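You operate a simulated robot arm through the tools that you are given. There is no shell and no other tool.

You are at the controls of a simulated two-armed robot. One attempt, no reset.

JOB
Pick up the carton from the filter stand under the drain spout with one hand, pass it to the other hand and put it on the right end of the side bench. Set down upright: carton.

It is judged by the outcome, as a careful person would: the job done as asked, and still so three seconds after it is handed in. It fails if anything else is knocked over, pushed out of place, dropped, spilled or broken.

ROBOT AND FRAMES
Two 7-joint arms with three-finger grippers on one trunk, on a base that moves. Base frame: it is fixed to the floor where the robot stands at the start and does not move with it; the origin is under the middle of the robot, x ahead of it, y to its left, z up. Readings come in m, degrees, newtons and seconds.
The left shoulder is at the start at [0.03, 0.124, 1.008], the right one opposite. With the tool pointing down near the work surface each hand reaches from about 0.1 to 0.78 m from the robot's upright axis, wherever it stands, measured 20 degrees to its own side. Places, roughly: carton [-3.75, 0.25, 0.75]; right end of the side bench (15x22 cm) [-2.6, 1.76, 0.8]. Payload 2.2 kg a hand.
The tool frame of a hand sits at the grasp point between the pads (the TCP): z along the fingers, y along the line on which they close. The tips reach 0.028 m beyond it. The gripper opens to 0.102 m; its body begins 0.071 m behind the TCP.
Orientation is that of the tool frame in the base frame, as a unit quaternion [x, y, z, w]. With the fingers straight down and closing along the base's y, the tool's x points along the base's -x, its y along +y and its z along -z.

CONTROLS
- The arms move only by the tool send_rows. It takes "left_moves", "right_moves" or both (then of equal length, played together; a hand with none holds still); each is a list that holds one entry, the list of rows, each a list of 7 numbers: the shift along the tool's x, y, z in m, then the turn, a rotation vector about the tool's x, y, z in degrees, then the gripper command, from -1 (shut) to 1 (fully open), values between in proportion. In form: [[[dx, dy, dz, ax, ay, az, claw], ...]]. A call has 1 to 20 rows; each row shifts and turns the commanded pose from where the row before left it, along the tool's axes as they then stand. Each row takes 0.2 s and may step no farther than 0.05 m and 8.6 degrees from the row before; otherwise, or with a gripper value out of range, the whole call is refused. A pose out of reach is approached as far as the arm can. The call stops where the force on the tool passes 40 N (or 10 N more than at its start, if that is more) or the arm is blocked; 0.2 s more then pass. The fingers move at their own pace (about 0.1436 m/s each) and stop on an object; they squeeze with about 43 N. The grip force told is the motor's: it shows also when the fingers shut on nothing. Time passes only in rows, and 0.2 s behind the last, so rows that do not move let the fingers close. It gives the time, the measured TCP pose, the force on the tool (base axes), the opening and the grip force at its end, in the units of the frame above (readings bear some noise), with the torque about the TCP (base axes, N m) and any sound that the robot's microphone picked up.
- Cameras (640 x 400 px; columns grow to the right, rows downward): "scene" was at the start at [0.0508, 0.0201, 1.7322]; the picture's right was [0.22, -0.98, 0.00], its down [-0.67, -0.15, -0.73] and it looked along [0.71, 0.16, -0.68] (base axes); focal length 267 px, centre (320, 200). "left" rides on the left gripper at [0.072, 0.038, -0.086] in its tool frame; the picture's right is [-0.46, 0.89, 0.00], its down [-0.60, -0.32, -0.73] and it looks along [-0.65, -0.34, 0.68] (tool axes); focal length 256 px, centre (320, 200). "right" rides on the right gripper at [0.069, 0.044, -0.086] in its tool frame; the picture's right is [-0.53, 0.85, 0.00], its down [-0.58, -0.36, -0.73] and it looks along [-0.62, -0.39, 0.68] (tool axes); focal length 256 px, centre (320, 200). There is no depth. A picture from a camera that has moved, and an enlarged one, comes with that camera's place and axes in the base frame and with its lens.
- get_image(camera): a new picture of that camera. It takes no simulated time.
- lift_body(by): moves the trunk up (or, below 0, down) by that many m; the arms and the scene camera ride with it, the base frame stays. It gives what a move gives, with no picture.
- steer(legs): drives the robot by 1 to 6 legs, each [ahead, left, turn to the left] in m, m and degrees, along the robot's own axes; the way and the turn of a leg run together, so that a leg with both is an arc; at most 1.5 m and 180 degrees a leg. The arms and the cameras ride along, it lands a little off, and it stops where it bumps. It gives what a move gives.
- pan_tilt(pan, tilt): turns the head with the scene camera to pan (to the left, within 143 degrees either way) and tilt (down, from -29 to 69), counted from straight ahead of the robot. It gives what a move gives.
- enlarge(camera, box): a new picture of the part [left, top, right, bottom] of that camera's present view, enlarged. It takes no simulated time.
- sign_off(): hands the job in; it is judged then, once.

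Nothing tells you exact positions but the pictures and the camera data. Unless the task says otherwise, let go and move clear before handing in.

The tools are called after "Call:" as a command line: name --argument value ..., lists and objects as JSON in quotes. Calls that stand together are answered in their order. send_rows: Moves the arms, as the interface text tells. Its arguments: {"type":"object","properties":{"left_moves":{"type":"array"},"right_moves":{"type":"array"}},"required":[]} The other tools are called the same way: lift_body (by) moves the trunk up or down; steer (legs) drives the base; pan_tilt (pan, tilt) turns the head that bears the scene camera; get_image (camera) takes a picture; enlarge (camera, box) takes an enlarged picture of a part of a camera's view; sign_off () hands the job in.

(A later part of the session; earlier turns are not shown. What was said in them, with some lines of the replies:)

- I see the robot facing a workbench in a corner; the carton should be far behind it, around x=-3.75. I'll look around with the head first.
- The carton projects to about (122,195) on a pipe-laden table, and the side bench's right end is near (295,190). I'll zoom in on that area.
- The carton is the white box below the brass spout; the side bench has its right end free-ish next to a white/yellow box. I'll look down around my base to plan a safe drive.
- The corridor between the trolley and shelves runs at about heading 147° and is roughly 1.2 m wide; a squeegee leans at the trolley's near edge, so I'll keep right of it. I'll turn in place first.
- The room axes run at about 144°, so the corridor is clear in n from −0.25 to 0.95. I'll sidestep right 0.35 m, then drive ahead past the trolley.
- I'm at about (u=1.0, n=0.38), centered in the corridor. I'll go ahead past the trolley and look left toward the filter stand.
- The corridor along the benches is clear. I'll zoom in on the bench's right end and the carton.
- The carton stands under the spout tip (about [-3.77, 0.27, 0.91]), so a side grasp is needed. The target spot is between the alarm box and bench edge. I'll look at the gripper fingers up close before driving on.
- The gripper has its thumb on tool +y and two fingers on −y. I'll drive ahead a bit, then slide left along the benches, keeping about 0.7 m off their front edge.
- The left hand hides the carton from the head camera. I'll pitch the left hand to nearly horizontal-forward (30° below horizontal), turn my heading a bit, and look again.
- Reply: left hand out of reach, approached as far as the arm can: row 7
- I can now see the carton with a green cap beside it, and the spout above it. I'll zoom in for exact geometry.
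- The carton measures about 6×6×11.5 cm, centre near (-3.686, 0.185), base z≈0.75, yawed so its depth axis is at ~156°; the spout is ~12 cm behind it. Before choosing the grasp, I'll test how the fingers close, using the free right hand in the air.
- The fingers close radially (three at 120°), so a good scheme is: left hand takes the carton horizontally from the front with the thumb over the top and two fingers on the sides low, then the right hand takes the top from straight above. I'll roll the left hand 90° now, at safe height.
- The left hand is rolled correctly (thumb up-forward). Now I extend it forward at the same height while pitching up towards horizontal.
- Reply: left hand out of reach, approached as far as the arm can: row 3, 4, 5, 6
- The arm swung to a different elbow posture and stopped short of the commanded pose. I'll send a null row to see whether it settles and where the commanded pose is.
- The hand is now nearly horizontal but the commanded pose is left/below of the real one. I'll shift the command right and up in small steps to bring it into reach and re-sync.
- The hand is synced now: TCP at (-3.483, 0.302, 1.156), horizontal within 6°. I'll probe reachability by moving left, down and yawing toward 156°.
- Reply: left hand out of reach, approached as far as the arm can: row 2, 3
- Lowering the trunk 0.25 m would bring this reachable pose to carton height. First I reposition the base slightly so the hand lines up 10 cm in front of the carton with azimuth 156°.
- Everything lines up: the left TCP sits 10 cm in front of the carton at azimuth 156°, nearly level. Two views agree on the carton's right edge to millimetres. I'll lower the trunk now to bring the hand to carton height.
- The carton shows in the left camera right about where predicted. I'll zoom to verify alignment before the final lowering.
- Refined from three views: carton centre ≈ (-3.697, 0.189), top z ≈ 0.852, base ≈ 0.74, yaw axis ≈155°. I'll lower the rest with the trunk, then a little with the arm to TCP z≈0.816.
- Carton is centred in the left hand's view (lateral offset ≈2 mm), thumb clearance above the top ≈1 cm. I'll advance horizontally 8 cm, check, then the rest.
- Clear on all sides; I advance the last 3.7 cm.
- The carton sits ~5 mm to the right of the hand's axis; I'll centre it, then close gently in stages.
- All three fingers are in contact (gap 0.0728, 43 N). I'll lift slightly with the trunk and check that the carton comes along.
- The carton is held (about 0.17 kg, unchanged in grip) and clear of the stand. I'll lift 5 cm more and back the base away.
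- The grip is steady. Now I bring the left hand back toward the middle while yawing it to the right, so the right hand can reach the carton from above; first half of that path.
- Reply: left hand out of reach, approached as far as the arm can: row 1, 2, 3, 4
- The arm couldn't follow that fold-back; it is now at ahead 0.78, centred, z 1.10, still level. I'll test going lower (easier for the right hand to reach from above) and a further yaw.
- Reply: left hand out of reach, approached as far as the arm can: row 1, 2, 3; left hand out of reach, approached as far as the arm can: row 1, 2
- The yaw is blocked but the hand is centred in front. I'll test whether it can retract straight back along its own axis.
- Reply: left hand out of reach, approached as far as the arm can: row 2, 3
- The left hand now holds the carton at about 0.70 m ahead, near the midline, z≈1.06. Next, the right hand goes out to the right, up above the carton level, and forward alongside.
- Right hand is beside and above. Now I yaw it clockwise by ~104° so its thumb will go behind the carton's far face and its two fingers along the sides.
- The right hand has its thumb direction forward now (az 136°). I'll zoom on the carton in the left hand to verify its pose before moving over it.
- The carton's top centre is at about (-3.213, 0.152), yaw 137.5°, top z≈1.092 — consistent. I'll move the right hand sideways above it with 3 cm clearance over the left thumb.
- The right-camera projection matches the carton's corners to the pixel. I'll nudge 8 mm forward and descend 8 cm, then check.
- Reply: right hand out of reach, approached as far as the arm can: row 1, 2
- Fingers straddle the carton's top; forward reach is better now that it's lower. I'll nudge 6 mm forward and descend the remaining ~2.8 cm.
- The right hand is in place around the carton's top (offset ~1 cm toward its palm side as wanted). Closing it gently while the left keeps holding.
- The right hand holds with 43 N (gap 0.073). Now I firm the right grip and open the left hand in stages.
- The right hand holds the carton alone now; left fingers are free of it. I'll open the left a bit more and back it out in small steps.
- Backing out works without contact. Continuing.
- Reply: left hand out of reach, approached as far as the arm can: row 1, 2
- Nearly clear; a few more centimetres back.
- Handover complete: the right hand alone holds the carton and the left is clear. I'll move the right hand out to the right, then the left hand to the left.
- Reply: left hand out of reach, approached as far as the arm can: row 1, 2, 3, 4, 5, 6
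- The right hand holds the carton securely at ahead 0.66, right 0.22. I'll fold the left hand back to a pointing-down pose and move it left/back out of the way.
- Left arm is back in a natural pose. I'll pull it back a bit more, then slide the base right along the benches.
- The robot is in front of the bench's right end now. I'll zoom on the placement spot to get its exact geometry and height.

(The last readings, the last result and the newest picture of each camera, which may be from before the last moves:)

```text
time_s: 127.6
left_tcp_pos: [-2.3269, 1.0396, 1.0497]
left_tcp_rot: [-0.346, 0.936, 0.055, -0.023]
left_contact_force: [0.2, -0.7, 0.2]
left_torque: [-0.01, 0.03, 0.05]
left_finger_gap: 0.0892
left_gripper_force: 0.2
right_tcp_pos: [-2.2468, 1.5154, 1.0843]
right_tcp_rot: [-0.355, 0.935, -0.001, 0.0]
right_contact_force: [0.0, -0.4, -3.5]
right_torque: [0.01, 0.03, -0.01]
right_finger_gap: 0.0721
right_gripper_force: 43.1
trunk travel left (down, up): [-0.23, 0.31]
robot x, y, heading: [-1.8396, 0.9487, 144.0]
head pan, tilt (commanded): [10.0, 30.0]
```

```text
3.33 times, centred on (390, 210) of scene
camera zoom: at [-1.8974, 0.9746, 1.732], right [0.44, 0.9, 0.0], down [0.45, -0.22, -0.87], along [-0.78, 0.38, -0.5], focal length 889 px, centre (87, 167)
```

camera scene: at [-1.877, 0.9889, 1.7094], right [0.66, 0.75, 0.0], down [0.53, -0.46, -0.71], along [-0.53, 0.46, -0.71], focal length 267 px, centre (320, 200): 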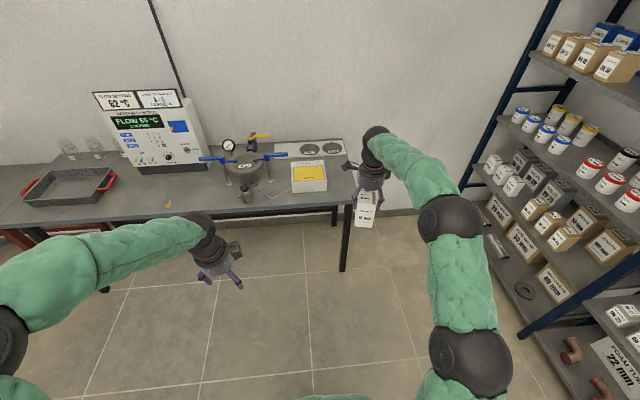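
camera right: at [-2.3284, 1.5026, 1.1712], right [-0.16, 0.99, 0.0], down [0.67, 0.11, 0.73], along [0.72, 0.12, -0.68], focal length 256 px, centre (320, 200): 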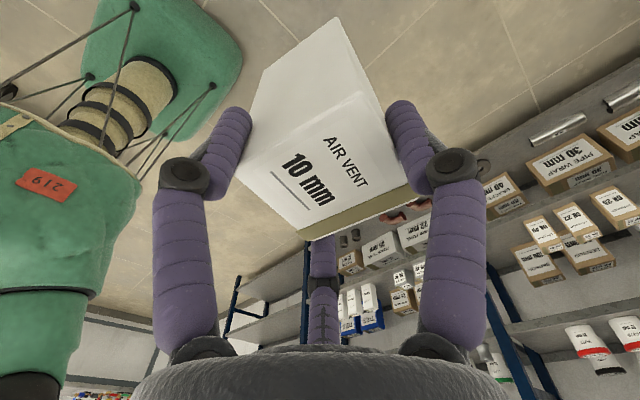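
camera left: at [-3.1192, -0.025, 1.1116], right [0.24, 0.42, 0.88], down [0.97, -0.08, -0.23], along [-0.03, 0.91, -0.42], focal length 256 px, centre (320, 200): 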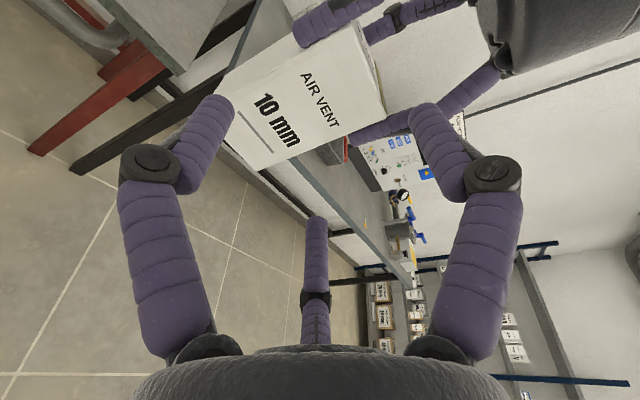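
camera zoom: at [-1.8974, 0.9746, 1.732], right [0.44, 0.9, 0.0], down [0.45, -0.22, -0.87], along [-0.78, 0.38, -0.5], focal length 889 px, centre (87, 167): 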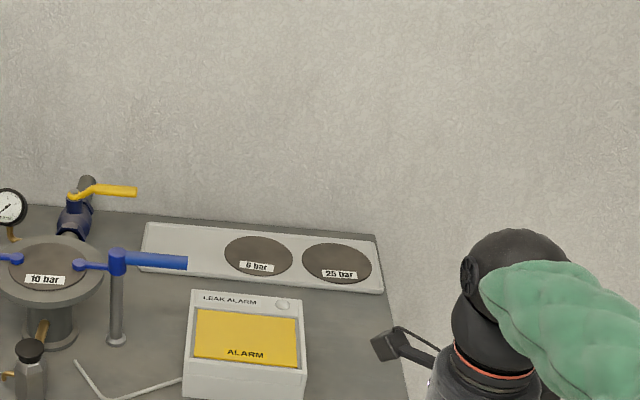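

I need the bench corner more precisely, so I'll zoom further on it.

Call:
pan_tilt --pan 0 --tilt 45

Call:
get_image --camera "scene"

Call:
enlarge --camera "scene" --box '[290, 120, 370, 220]'

```text
time_s: 128.4
left_tcp_pos: [-2.3268, 1.0379, 1.0499]
left_tcp_rot: [-0.345, 0.936, 0.056, -0.023]
left_contact_force: [0.4, -0.6, 0.7]
left_torque: [0.03, 0.01, 0.0]
left_finger_gap: 0.0893
left_gripper_force: 0.0
right_tcp_pos: [-2.2473, 1.5144, 1.0838]
right_tcp_rot: [-0.354, 0.935, -0.001, 0.001]
right_contact_force: [0.3, 0.2, -1.4]
right_torque: [-0.03, 0.01, 0.0]
right_finger_gap: 0.0725
right_gripper_force: 42.6
trunk travel left (down, up): [-0.23, 0.31]
robot x, y, heading: [-1.8382, 0.9484, 144.0]
head pan, tilt (commanded): [0.0, 45.0]
```

```text
taken
camera scene: at [-1.882, 0.9826, 1.7095], right [0.59, 0.81, 0.0], down [0.57, -0.42, -0.71], along [-0.57, 0.42, -0.71], focal length 267 px, centre (320, 200)
```

scene: 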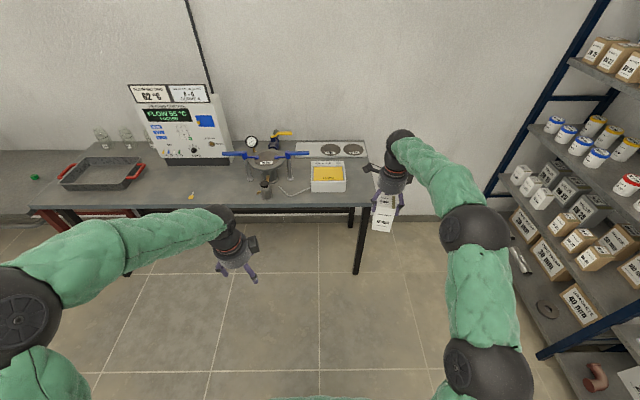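

```text
4.00 times, centred on (330, 170) of scene
camera zoom: at [-1.882, 0.9826, 1.7095], right [0.59, 0.81, 0.0], down [0.57, -0.42, -0.71], along [-0.57, 0.42, -0.71], focal length 1066 px, centre (280, 320)
```

zoom: 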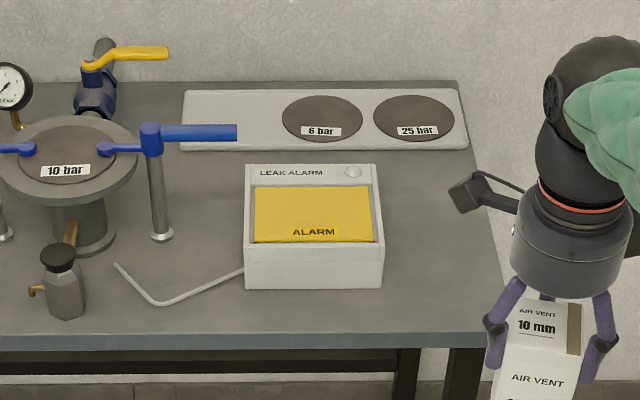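

Bench top ≈ 0.805 m; free area spans from the alarm box's side to the right edge, with the target (-2.60, 1.76) in its middle. I'll drive ahead 0.42 m so the right hand comes above the spot (carton base ~0.98, clear of everything).

Call:
steer --legs '[[0.42, 0, 0]]'

Call:
get_image --camera "scene"

Call:
get_image --camera "right"

```text
time_s: 131.0
left_tcp_pos: [-2.67, 1.2831, 1.0491]
left_tcp_rot: [-0.348, 0.935, 0.055, -0.023]
left_contact_force: [-0.4, 0.1, 0.5]
left_torque: [-0.04, 0.01, 0.01]
left_finger_gap: 0.0893
left_gripper_force: 0.0
right_tcp_pos: [-2.5919, 1.7606, 1.0844]
right_tcp_rot: [-0.357, 0.934, -0.001, 0.0]
right_contact_force: [0.1, 0.3, -1.6]
right_torque: [0.0, -0.01, 0.0]
right_finger_gap: 0.072
right_gripper_force: 42.5
trunk travel left (down, up): [-0.23, 0.31]
robot x, y, heading: [-2.1834, 1.1983, 144.5]
head pan, tilt (commanded): [0.0, 45.0]
```

```text
taken
camera scene: at [-2.225, 1.2305, 1.7094], right [0.58, 0.81, 0.0], down [0.57, -0.41, -0.71], along [-0.57, 0.41, -0.71], focal length 267 px, centre (320, 200)
```

scene: 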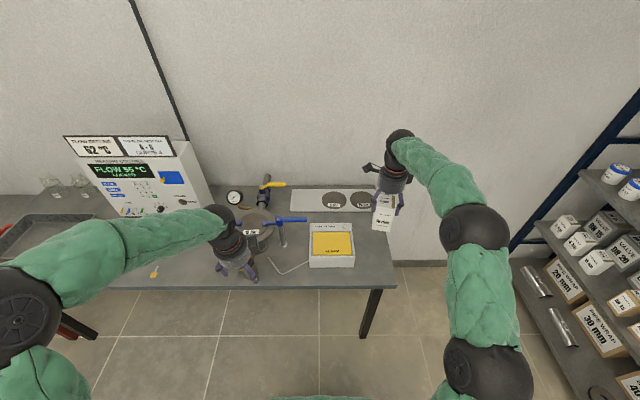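

```text
taken
camera right: at [-2.6742, 1.7474, 1.1708], right [-0.16, 0.99, 0.0], down [0.67, 0.11, 0.73], along [0.72, 0.12, -0.68], focal length 256 px, centre (320, 200)
```

right: 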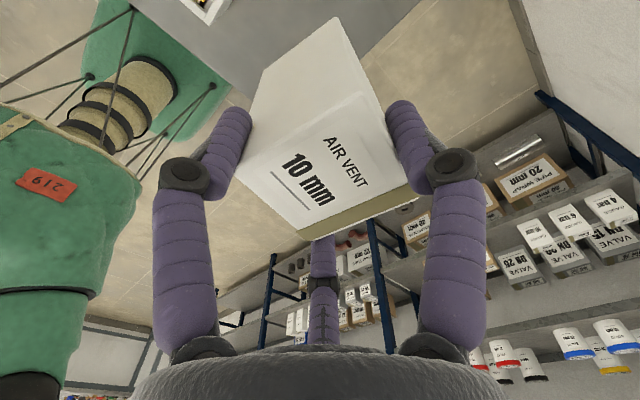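

The right hand is right above the spot. I'll zoom the right camera and the scene view to check the carton's pose in the grip before lowering.

Call:
enlarge --camera "right" --box '[220, 0, 440, 260]'

Call:
pan_tilt --pan -12 --tilt 40

Call:
enlarge --camera "scene" --box '[240, 130, 380, 270]'

```text
1.54 times, centred on (330, 130) of right
camera zoom: at [-2.6742, 1.7474, 1.1708], right [-0.16, 0.99, 0.0], down [0.67, 0.11, 0.73], along [0.72, 0.12, -0.68], focal length 394 px, centre (305, 308)
```

zoom: 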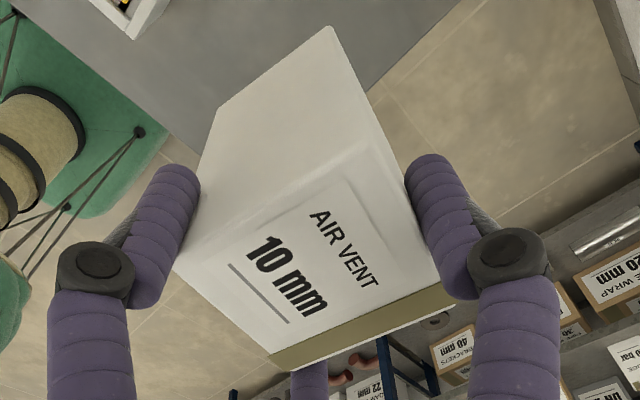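

```text
time_s: 131.7
left_tcp_pos: [-2.6698, 1.2834, 1.0509]
left_tcp_rot: [-0.348, 0.935, 0.054, -0.023]
left_contact_force: [-1.4, 0.4, 0.1]
left_torque: [0.0, -0.02, 0.01]
left_finger_gap: 0.0893
left_gripper_force: 0.1
right_tcp_pos: [-2.591, 1.7599, 1.084]
right_tcp_rot: [-0.356, 0.934, -0.001, 0.0]
right_contact_force: [-0.4, 0.4, -2.1]
right_torque: [-0.02, 0.0, -0.02]
right_finger_gap: 0.0723
right_gripper_force: 43.0
trunk travel left (down, up): [-0.23, 0.31]
robot x, y, heading: [-2.1825, 1.1967, 144.1]
head pan, tilt (commanded): [-12.0, 40.0]
```

```text
2.86 times, centred on (310, 200) of scene
camera zoom: at [-2.2152, 1.2451, 1.7167], right [0.74, 0.67, 0.0], down [0.43, -0.48, -0.77], along [-0.52, 0.57, -0.64], focal length 762 px, centre (349, 200)
```

zoom: 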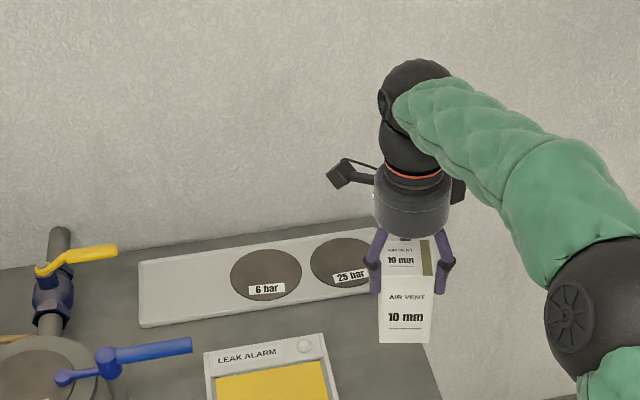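

The carton is nearly plumb (≈2° lean) in the right hand. I'll align its yaw with the bench, correct the lean, shift a few millimetres to the target and lower to about 1.5 cm above the bench.

Call:
send_rows --right_moves '[[[0, 0, 0, 0, 0, -6.5, -0.5], [0, 0, 0, 0, 0, -6.5, -0.5], [0.005, 0.003, 0, -2, 0, 0, -0.5], [0, 0, 0, 0, 0, 0, -0.5]]]'

Call:
send_rows --right_moves '[[[0, 0, 0.03, 0, 0, 0, -0.5], [0, 0, 0.03, 0, 0, 0, -0.5], [0, 0, 0.03, 0, 0, 0, -0.5], [0, 0, 0.03, 0, 0, 0, -0.5], [0, 0, 0.02, 0, 0, 0, -0.5], [0, 0, 0.015, 0, 0, 0, -0.5], [0, 0, 0, 0, 0, 0, -0.5]]]'

Call:
enlarge --camera "scene" --box '[240, 160, 380, 280]'

Call:
get_image --camera "right"

```text
time_s: 132.7
left_tcp_pos: [-2.67, 1.283, 1.0492]
left_tcp_rot: [-0.348, 0.936, 0.056, -0.023]
left_contact_force: [0.4, 0.4, 0.2]
left_torque: [0.0, 0.02, 0.0]
left_finger_gap: 0.0892
left_gripper_force: 0.0
right_tcp_pos: [-2.597, 1.7586, 1.084]
right_tcp_rot: [-0.46, 0.888, 0.015, -0.008]
right_contact_force: [0.1, 0.1, -2.1]
right_torque: [-0.02, -0.02, 0.01]
right_finger_gap: 0.0723
right_gripper_force: 43.2
trunk travel left (down, up): [-0.23, 0.31]
robot x, y, heading: [-2.1812, 1.1969, 144.3]
head pan, tilt (commanded): [-12.0, 40.0]
```

```text
time_s: 134.3
left_tcp_pos: [-2.6711, 1.2835, 1.0492]
left_tcp_rot: [-0.349, 0.935, 0.056, -0.023]
left_contact_force: [-0.3, 0.2, -1.0]
left_torque: [-0.02, 0.0, 0.0]
left_finger_gap: 0.0891
left_gripper_force: 0.1
right_tcp_pos: [-2.6021, 1.7624, 0.9286]
right_tcp_rot: [-0.46, 0.888, 0.014, -0.008]
right_contact_force: [0.3, 0.4, -2.0]
right_torque: [0.01, -0.04, -0.01]
right_finger_gap: 0.0723
right_gripper_force: 42.9
trunk travel left (down, up): [-0.23, 0.31]
robot x, y, heading: [-2.1796, 1.1992, 144.2]
head pan, tilt (commanded): [-12.0, 40.0]
```

```text
3.33 times, centred on (310, 220) of scene
camera zoom: at [-2.2151, 1.2452, 1.7167], right [0.74, 0.67, 0.0], down [0.43, -0.48, -0.77], along [-0.52, 0.57, -0.64], focal length 889 px, centre (353, 133)
```

zoom: 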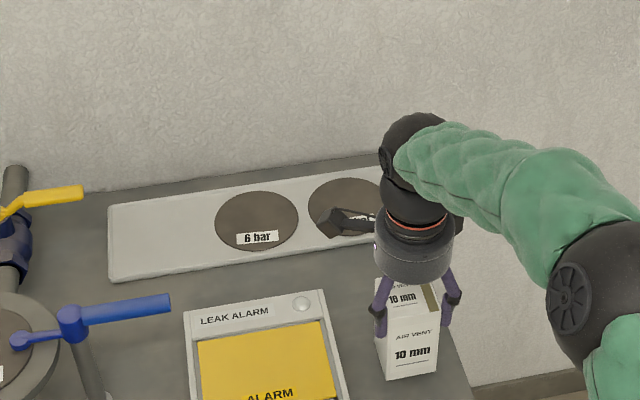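

```text
taken
camera right: at [-2.6767, 1.7307, 1.0174], right [-0.38, 0.92, 0.03], down [0.65, 0.25, 0.72], along [0.66, 0.29, -0.7], focal length 256 px, centre (320, 200)
```

right: 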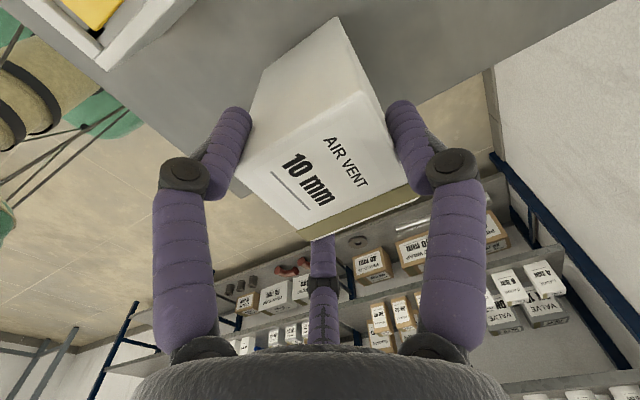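

The carton is ~2 cm above the bench, between the alarm box and the edge. I'll trim position a few millimetres and lower in small steps, watching the force.

Call:
send_rows --right_moves '[[[0.003, -0.003, 0.004, 0, 0, 0, -0.5], [0.003, -0.003, 0.004, 0, 0, 0, -0.5], [0, 0, 0, 0, 0, 0, -0.5]]]'

Call:
send_rows --right_moves '[[[0, 0, 0.004, 0, 0, 0, -0.5], [0, 0, 0, 0, 0, 0, -0.5]]]'

Call:
send_rows --right_moves '[[[0, 0, 0.003, 0, 0, 0, -0.5], [0, 0, 0, 0, 0, 0, -0.5]]]'

```text
time_s: 135.1
left_tcp_pos: [-2.669, 1.2842, 1.0489]
left_tcp_rot: [-0.348, 0.935, 0.056, -0.024]
left_contact_force: [-1.1, -0.3, -0.1]
left_torque: [0.0, 0.0, -0.01]
left_finger_gap: 0.089
left_gripper_force: 0.1
right_tcp_pos: [-2.5996, 1.7526, 0.9207]
right_tcp_rot: [-0.46, 0.888, 0.015, -0.007]
right_contact_force: [-0.3, 0.3, -0.6]
right_torque: [0.04, -0.04, 0.01]
right_finger_gap: 0.0722
right_gripper_force: 43.0
trunk travel left (down, up): [-0.23, 0.31]
robot x, y, heading: [-2.182, 1.1994, 144.3]
head pan, tilt (commanded): [-12.0, 40.0]
```

```text
time_s: 135.7
left_tcp_pos: [-2.6702, 1.2844, 1.0499]
left_tcp_rot: [-0.349, 0.935, 0.055, -0.024]
left_contact_force: [0.5, 0.4, -0.2]
left_torque: [-0.03, -0.01, 0.0]
left_finger_gap: 0.0896
left_gripper_force: 0.0
right_tcp_pos: [-2.5995, 1.753, 0.9165]
right_tcp_rot: [-0.46, 0.888, 0.015, -0.008]
right_contact_force: [0.0, 0.0, -1.5]
right_torque: [-0.01, -0.01, 0.02]
right_finger_gap: 0.0722
right_gripper_force: 42.9
trunk travel left (down, up): [-0.23, 0.31]
robot x, y, heading: [-2.1796, 1.1962, 144.2]
head pan, tilt (commanded): [-12.0, 40.0]
```

```text
time_s: 136.3
left_tcp_pos: [-2.6698, 1.2827, 1.0492]
left_tcp_rot: [-0.349, 0.935, 0.056, -0.023]
left_contact_force: [0.1, -0.7, 0.0]
left_torque: [0.03, -0.01, -0.03]
left_finger_gap: 0.0894
left_gripper_force: 0.1
right_tcp_pos: [-2.6008, 1.7537, 0.9126]
right_tcp_rot: [-0.46, 0.888, 0.016, -0.008]
right_contact_force: [0.4, -0.3, -2.6]
right_torque: [-0.02, 0.02, -0.03]
right_finger_gap: 0.0721
right_gripper_force: 42.8
trunk travel left (down, up): [-0.23, 0.31]
robot x, y, heading: [-2.1834, 1.2026, 144.2]
head pan, tilt (commanded): [-12.0, 40.0]
```

No contact yet (force still just the weight). Continuing in 3 mm steps.

Call:
send_rows --right_moves '[[[0, 0, 0.003, 0, 0, 0, -0.5], [0, 0, 0, 0, 0, 0, -0.5]]]'

Call:
send_rows --right_moves '[[[0, 0, 0.003, 0, 0, 0, -0.5], [0, 0, 0, 0, 0, 0, -0.5]]]'

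Call:
enlarge --camera "scene" --box '[270, 190, 370, 280]'

```text
time_s: 136.9
left_tcp_pos: [-2.669, 1.2835, 1.0509]
left_tcp_rot: [-0.348, 0.936, 0.056, -0.024]
left_contact_force: [-0.6, 0.0, 0.5]
left_torque: [-0.02, 0.01, -0.02]
left_finger_gap: 0.0893
left_gripper_force: 0.1
right_tcp_pos: [-2.601, 1.7512, 0.911]
right_tcp_rot: [-0.46, 0.888, 0.017, -0.008]
right_contact_force: [0.1, 0.1, -2.3]
right_torque: [0.03, -0.09, -0.03]
right_finger_gap: 0.072
right_gripper_force: 43.3
trunk travel left (down, up): [-0.23, 0.31]
robot x, y, heading: [-2.1802, 1.1983, 144.1]
head pan, tilt (commanded): [-12.0, 40.0]
```

```text
time_s: 137.5
left_tcp_pos: [-2.6686, 1.2832, 1.051]
left_tcp_rot: [-0.348, 0.935, 0.056, -0.024]
left_contact_force: [0.7, 1.1, -0.2]
left_torque: [-0.01, 0.0, -0.01]
left_finger_gap: 0.089
left_gripper_force: 0.0
right_tcp_pos: [-2.6003, 1.7518, 0.9106]
right_tcp_rot: [-0.461, 0.887, 0.016, -0.009]
right_contact_force: [0.4, -2.0, 6.9]
right_torque: [-0.07, 0.21, 0.03]
right_finger_gap: 0.0722
right_gripper_force: 43.1
trunk travel left (down, up): [-0.23, 0.31]
robot x, y, heading: [-2.1816, 1.1955, 144.3]
head pan, tilt (commanded): [-12.0, 40.0]
```

```text
4.44 times, centred on (320, 235) of scene
camera zoom: at [-2.2145, 1.2442, 1.7168], right [0.74, 0.67, 0.0], down [0.43, -0.48, -0.77], along [-0.52, 0.57, -0.64], focal length 1185 px, centre (320, 44)
```

zoom: 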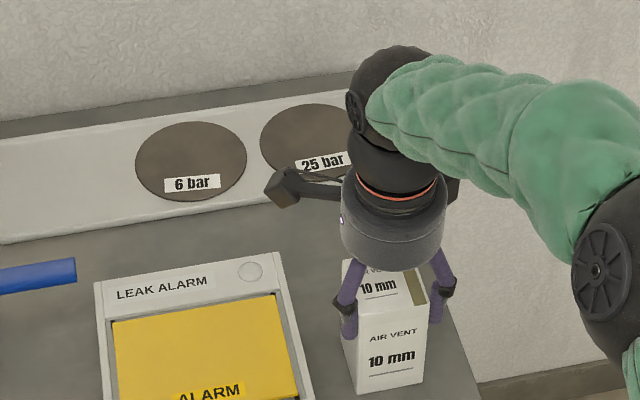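

The carton touches down (+7 N). I'll release in stages.

Call:
send_rows --right_moves '[[[0, 0, 0, 0, 0, 0, 0.42], [0, 0, 0, 0, 0, 0, 0.5], [0, 0, 0, 0, 0, 0, 0.6], [0, 0, 0, 0, 0, 0, 0.75], [0, 0, 0, 0, 0, 0, 0.95], [0, 0, 0, 0, 0, 0, 0.95]]]'

Call:
enlarge --camera "scene" --box '[270, 190, 370, 280]'

Call:
get_image --camera "right"

```text
time_s: 138.9
left_tcp_pos: [-2.6709, 1.2827, 1.0504]
left_tcp_rot: [-0.348, 0.935, 0.056, -0.024]
left_contact_force: [-0.3, -0.4, 0.3]
left_torque: [0.03, 0.03, 0.03]
left_finger_gap: 0.0891
left_gripper_force: 0.1
right_tcp_pos: [-2.6015, 1.7536, 0.9085]
right_tcp_rot: [-0.458, 0.889, 0.015, -0.008]
right_contact_force: [0.7, -0.1, -0.6]
right_torque: [0.04, 0.01, 0.0]
right_finger_gap: 0.0996
right_gripper_force: 0.0
trunk travel left (down, up): [-0.23, 0.31]
robot x, y, heading: [-2.1808, 1.1935, 144.5]
head pan, tilt (commanded): [-12.0, 40.0]
```

```text
4.44 times, centred on (320, 235) of scene
camera zoom: at [-2.2151, 1.2451, 1.7167], right [0.74, 0.67, 0.0], down [0.43, -0.48, -0.77], along [-0.52, 0.57, -0.64], focal length 1185 px, centre (320, 44)
```

zoom: 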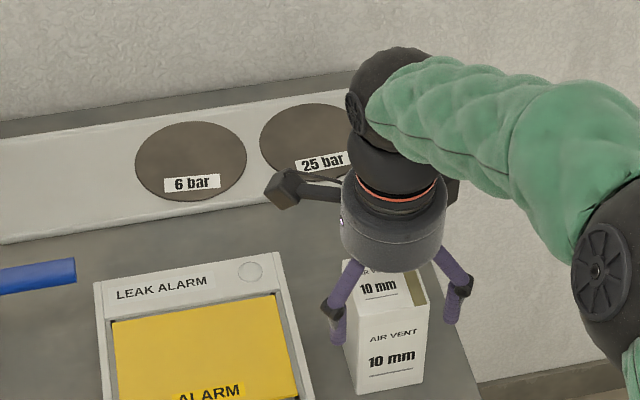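

```text
taken
camera right: at [-2.6748, 1.7201, 0.9968], right [-0.38, 0.92, 0.03], down [0.65, 0.25, 0.72], along [0.66, 0.29, -0.7], focal length 256 px, centre (320, 200)
```

right: 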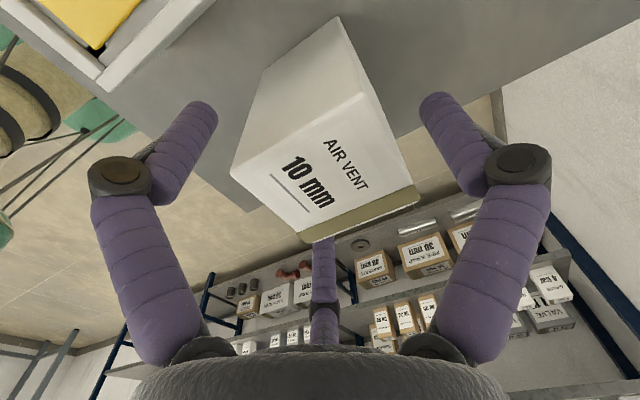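

The carton stands on the bench, and the open fingers are clear all around. I lift the right hand straight up.

Call:
send_rows --right_moves '[[[0, 0, -0.01, 0, 0, 0, 0.95], [0, 0, -0.015, 0, 0, 0, 0.95], [0, 0, -0.02, 0, 0, 0, 0.95], [0, 0, -0.03, 0, 0, 0, 0.95], [0, 0, -0.04, 0, 0, 0, 0.95], [0, 0, -0.04, 0, 0, 0, 0.95], [0, 0, 0, 0, 0, 0, 0.95]]]'

Call:
get_image --camera "scene"

Call:
get_image --camera "right"

```text
time_s: 140.5
left_tcp_pos: [-2.6703, 1.2839, 1.05]
left_tcp_rot: [-0.348, 0.936, 0.056, -0.023]
left_contact_force: [0.5, 0.0, -0.9]
left_torque: [-0.03, 0.01, -0.05]
left_finger_gap: 0.0892
left_gripper_force: 0.0
right_tcp_pos: [-2.5974, 1.7486, 1.0615]
right_tcp_rot: [-0.46, 0.888, 0.014, -0.008]
right_contact_force: [0.1, -0.1, -1.4]
right_torque: [0.0, -0.02, -0.04]
right_finger_gap: 0.0997
right_gripper_force: 0.2
trunk travel left (down, up): [-0.23, 0.31]
robot x, y, heading: [-2.1847, 1.1979, 144.4]
head pan, tilt (commanded): [-12.0, 40.0]
```

```text
taken
camera scene: at [-2.2154, 1.2456, 1.7166], right [0.74, 0.67, 0.0], down [0.43, -0.48, -0.77], along [-0.52, 0.57, -0.64], focal length 267 px, centre (320, 200)
```

scene: 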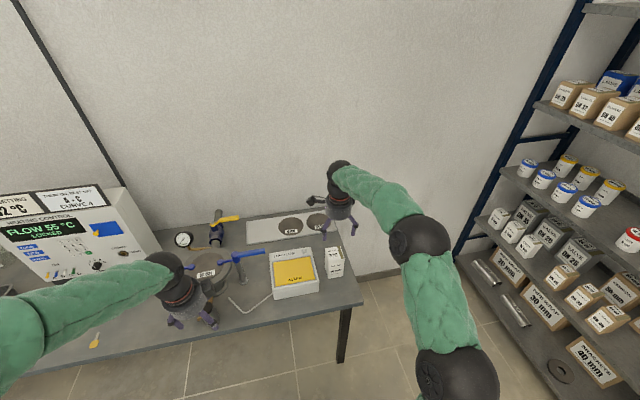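

```text
taken
camera right: at [-2.6715, 1.7169, 1.1505], right [-0.38, 0.92, 0.03], down [0.65, 0.25, 0.72], along [0.66, 0.29, -0.7], focal length 256 px, centre (320, 200)
```

right: 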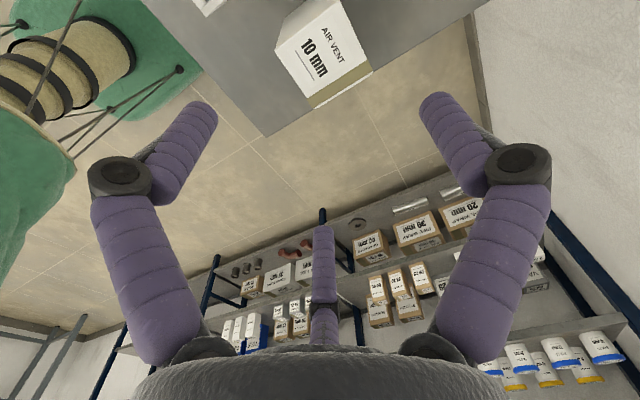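

The carton stands upright on the spot. I'll back the base away and take a final look.

Call:
steer --legs '[[-0.4, 0, 0]]'

Call:
pan_tilt --pan -5 --tilt 40

Call:
get_image --camera "scene"

Call:
enlarge --camera "scene" --box '[250, 130, 410, 230]'

Call:
pan_tilt --pan 50 --tilt 30

Call:
get_image --camera "scene"

```text
time_s: 143.0
left_tcp_pos: [-2.3425, 1.0468, 1.0496]
left_tcp_rot: [-0.352, 0.934, 0.055, -0.024]
left_contact_force: [-0.2, 0.0, 0.8]
left_torque: [-0.03, 0.03, 0.0]
left_finger_gap: 0.0892
left_gripper_force: 0.1
right_tcp_pos: [-2.2751, 1.5128, 1.0619]
right_tcp_rot: [-0.464, 0.886, 0.016, -0.008]
right_contact_force: [-0.1, 0.1, -0.1]
right_torque: [-0.02, 0.01, 0.0]
right_finger_gap: 0.0995
right_gripper_force: 0.2
trunk travel left (down, up): [-0.23, 0.31]
robot x, y, heading: [-1.8542, 0.9635, 145.1]
head pan, tilt (commanded): [-12.0, 40.0]
```

```text
time_s: 143.7
left_tcp_pos: [-2.344, 1.0468, 1.0497]
left_tcp_rot: [-0.353, 0.934, 0.055, -0.025]
left_contact_force: [0.5, 0.2, -0.3]
left_torque: [0.04, -0.02, -0.01]
left_finger_gap: 0.0893
left_gripper_force: 0.1
right_tcp_pos: [-2.2769, 1.5135, 1.0615]
right_tcp_rot: [-0.464, 0.886, 0.015, -0.008]
right_contact_force: [-0.5, -0.4, 0.0]
right_torque: [0.03, -0.03, -0.03]
right_finger_gap: 0.0996
right_gripper_force: 0.1
trunk travel left (down, up): [-0.23, 0.31]
robot x, y, heading: [-1.8554, 0.9626, 144.7]
head pan, tilt (commanded): [-5.0, 40.0]
```

```text
taken
camera scene: at [-1.8967, 1.005, 1.7167], right [0.65, 0.76, 0.0], down [0.49, -0.42, -0.77], along [-0.58, 0.49, -0.64], focal length 267 px, centre (320, 200)
```

scene: 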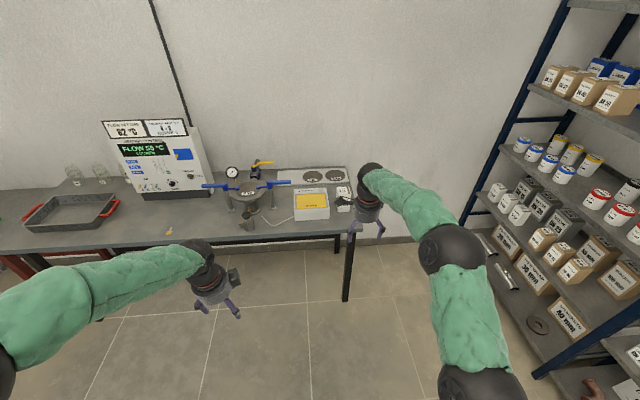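

```text
4.00 times, centred on (330, 180) of scene
camera zoom: at [-1.8967, 1.005, 1.7167], right [0.65, 0.76, 0.0], down [0.49, -0.42, -0.77], along [-0.58, 0.49, -0.64], focal length 1066 px, centre (280, 280)
```

zoom: 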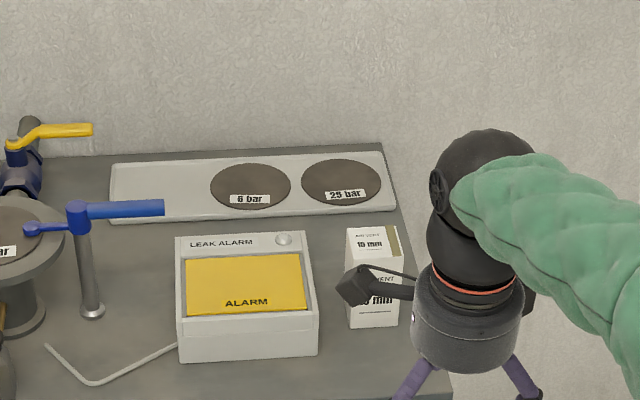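

```text
time_s: 144.9
left_tcp_pos: [-2.3446, 1.0469, 1.0488]
left_tcp_rot: [-0.352, 0.934, 0.055, -0.024]
left_contact_force: [-0.7, 1.0, -0.8]
left_torque: [0.01, -0.01, 0.0]
left_finger_gap: 0.0893
left_gripper_force: 0.1
right_tcp_pos: [-2.276, 1.514, 1.0613]
right_tcp_rot: [-0.464, 0.886, 0.015, -0.008]
right_contact_force: [-0.4, -0.2, 0.9]
right_torque: [0.03, 0.02, 0.02]
right_finger_gap: 0.0995
right_gripper_force: 0.0
trunk travel left (down, up): [-0.23, 0.31]
robot x, y, heading: [-1.8579, 0.9654, 144.8]
head pan, tilt (commanded): [50.0, 30.0]
```

```text
taken
camera scene: at [-1.9191, 0.9269, 1.732], right [-0.25, 0.97, 0.0], down [0.48, 0.13, -0.87], along [-0.84, -0.22, -0.5], focal length 267 px, centre (320, 200)
```

scene: 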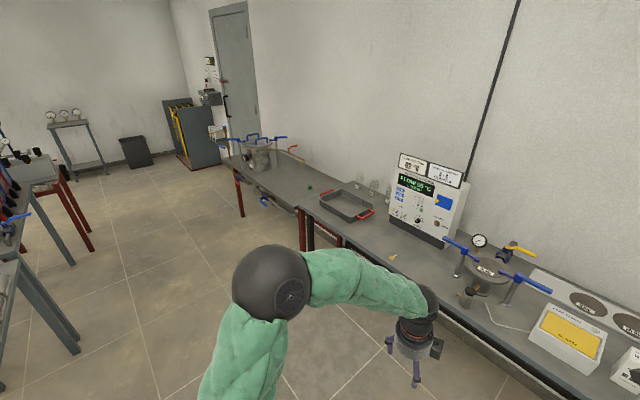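

The carton stands upright on the right end of the side bench, between the alarm box and the bench edge. Both hands are clear, and nothing else in view looks moved. I'm handing the job in.

Call:
sign_off

```text
The job is handed in.
```

The carton is standing upright on the right end of the side bench, between the alarm box and the bench edge, and I've handed the job in. No result from the judging has come back yet.

- **Pickup:** the left hand took it from the filter stand, coming in from the front under the spout.
- **Handover:** the right hand gripped the top of the carton while the left was still holding it. The left hand then opened and backed out, so the carton passed directly from hand to hand in the air.
- **Placement:** the right hand lowered it until it touched the bench, let go and lifted straight up. I then backed the robot away.

The drives and arm moves reported no bumps. In the last pictures, nothing else on the benches looked moved. I did not look back at the trolley or the squeegee leaning against it after driving past.
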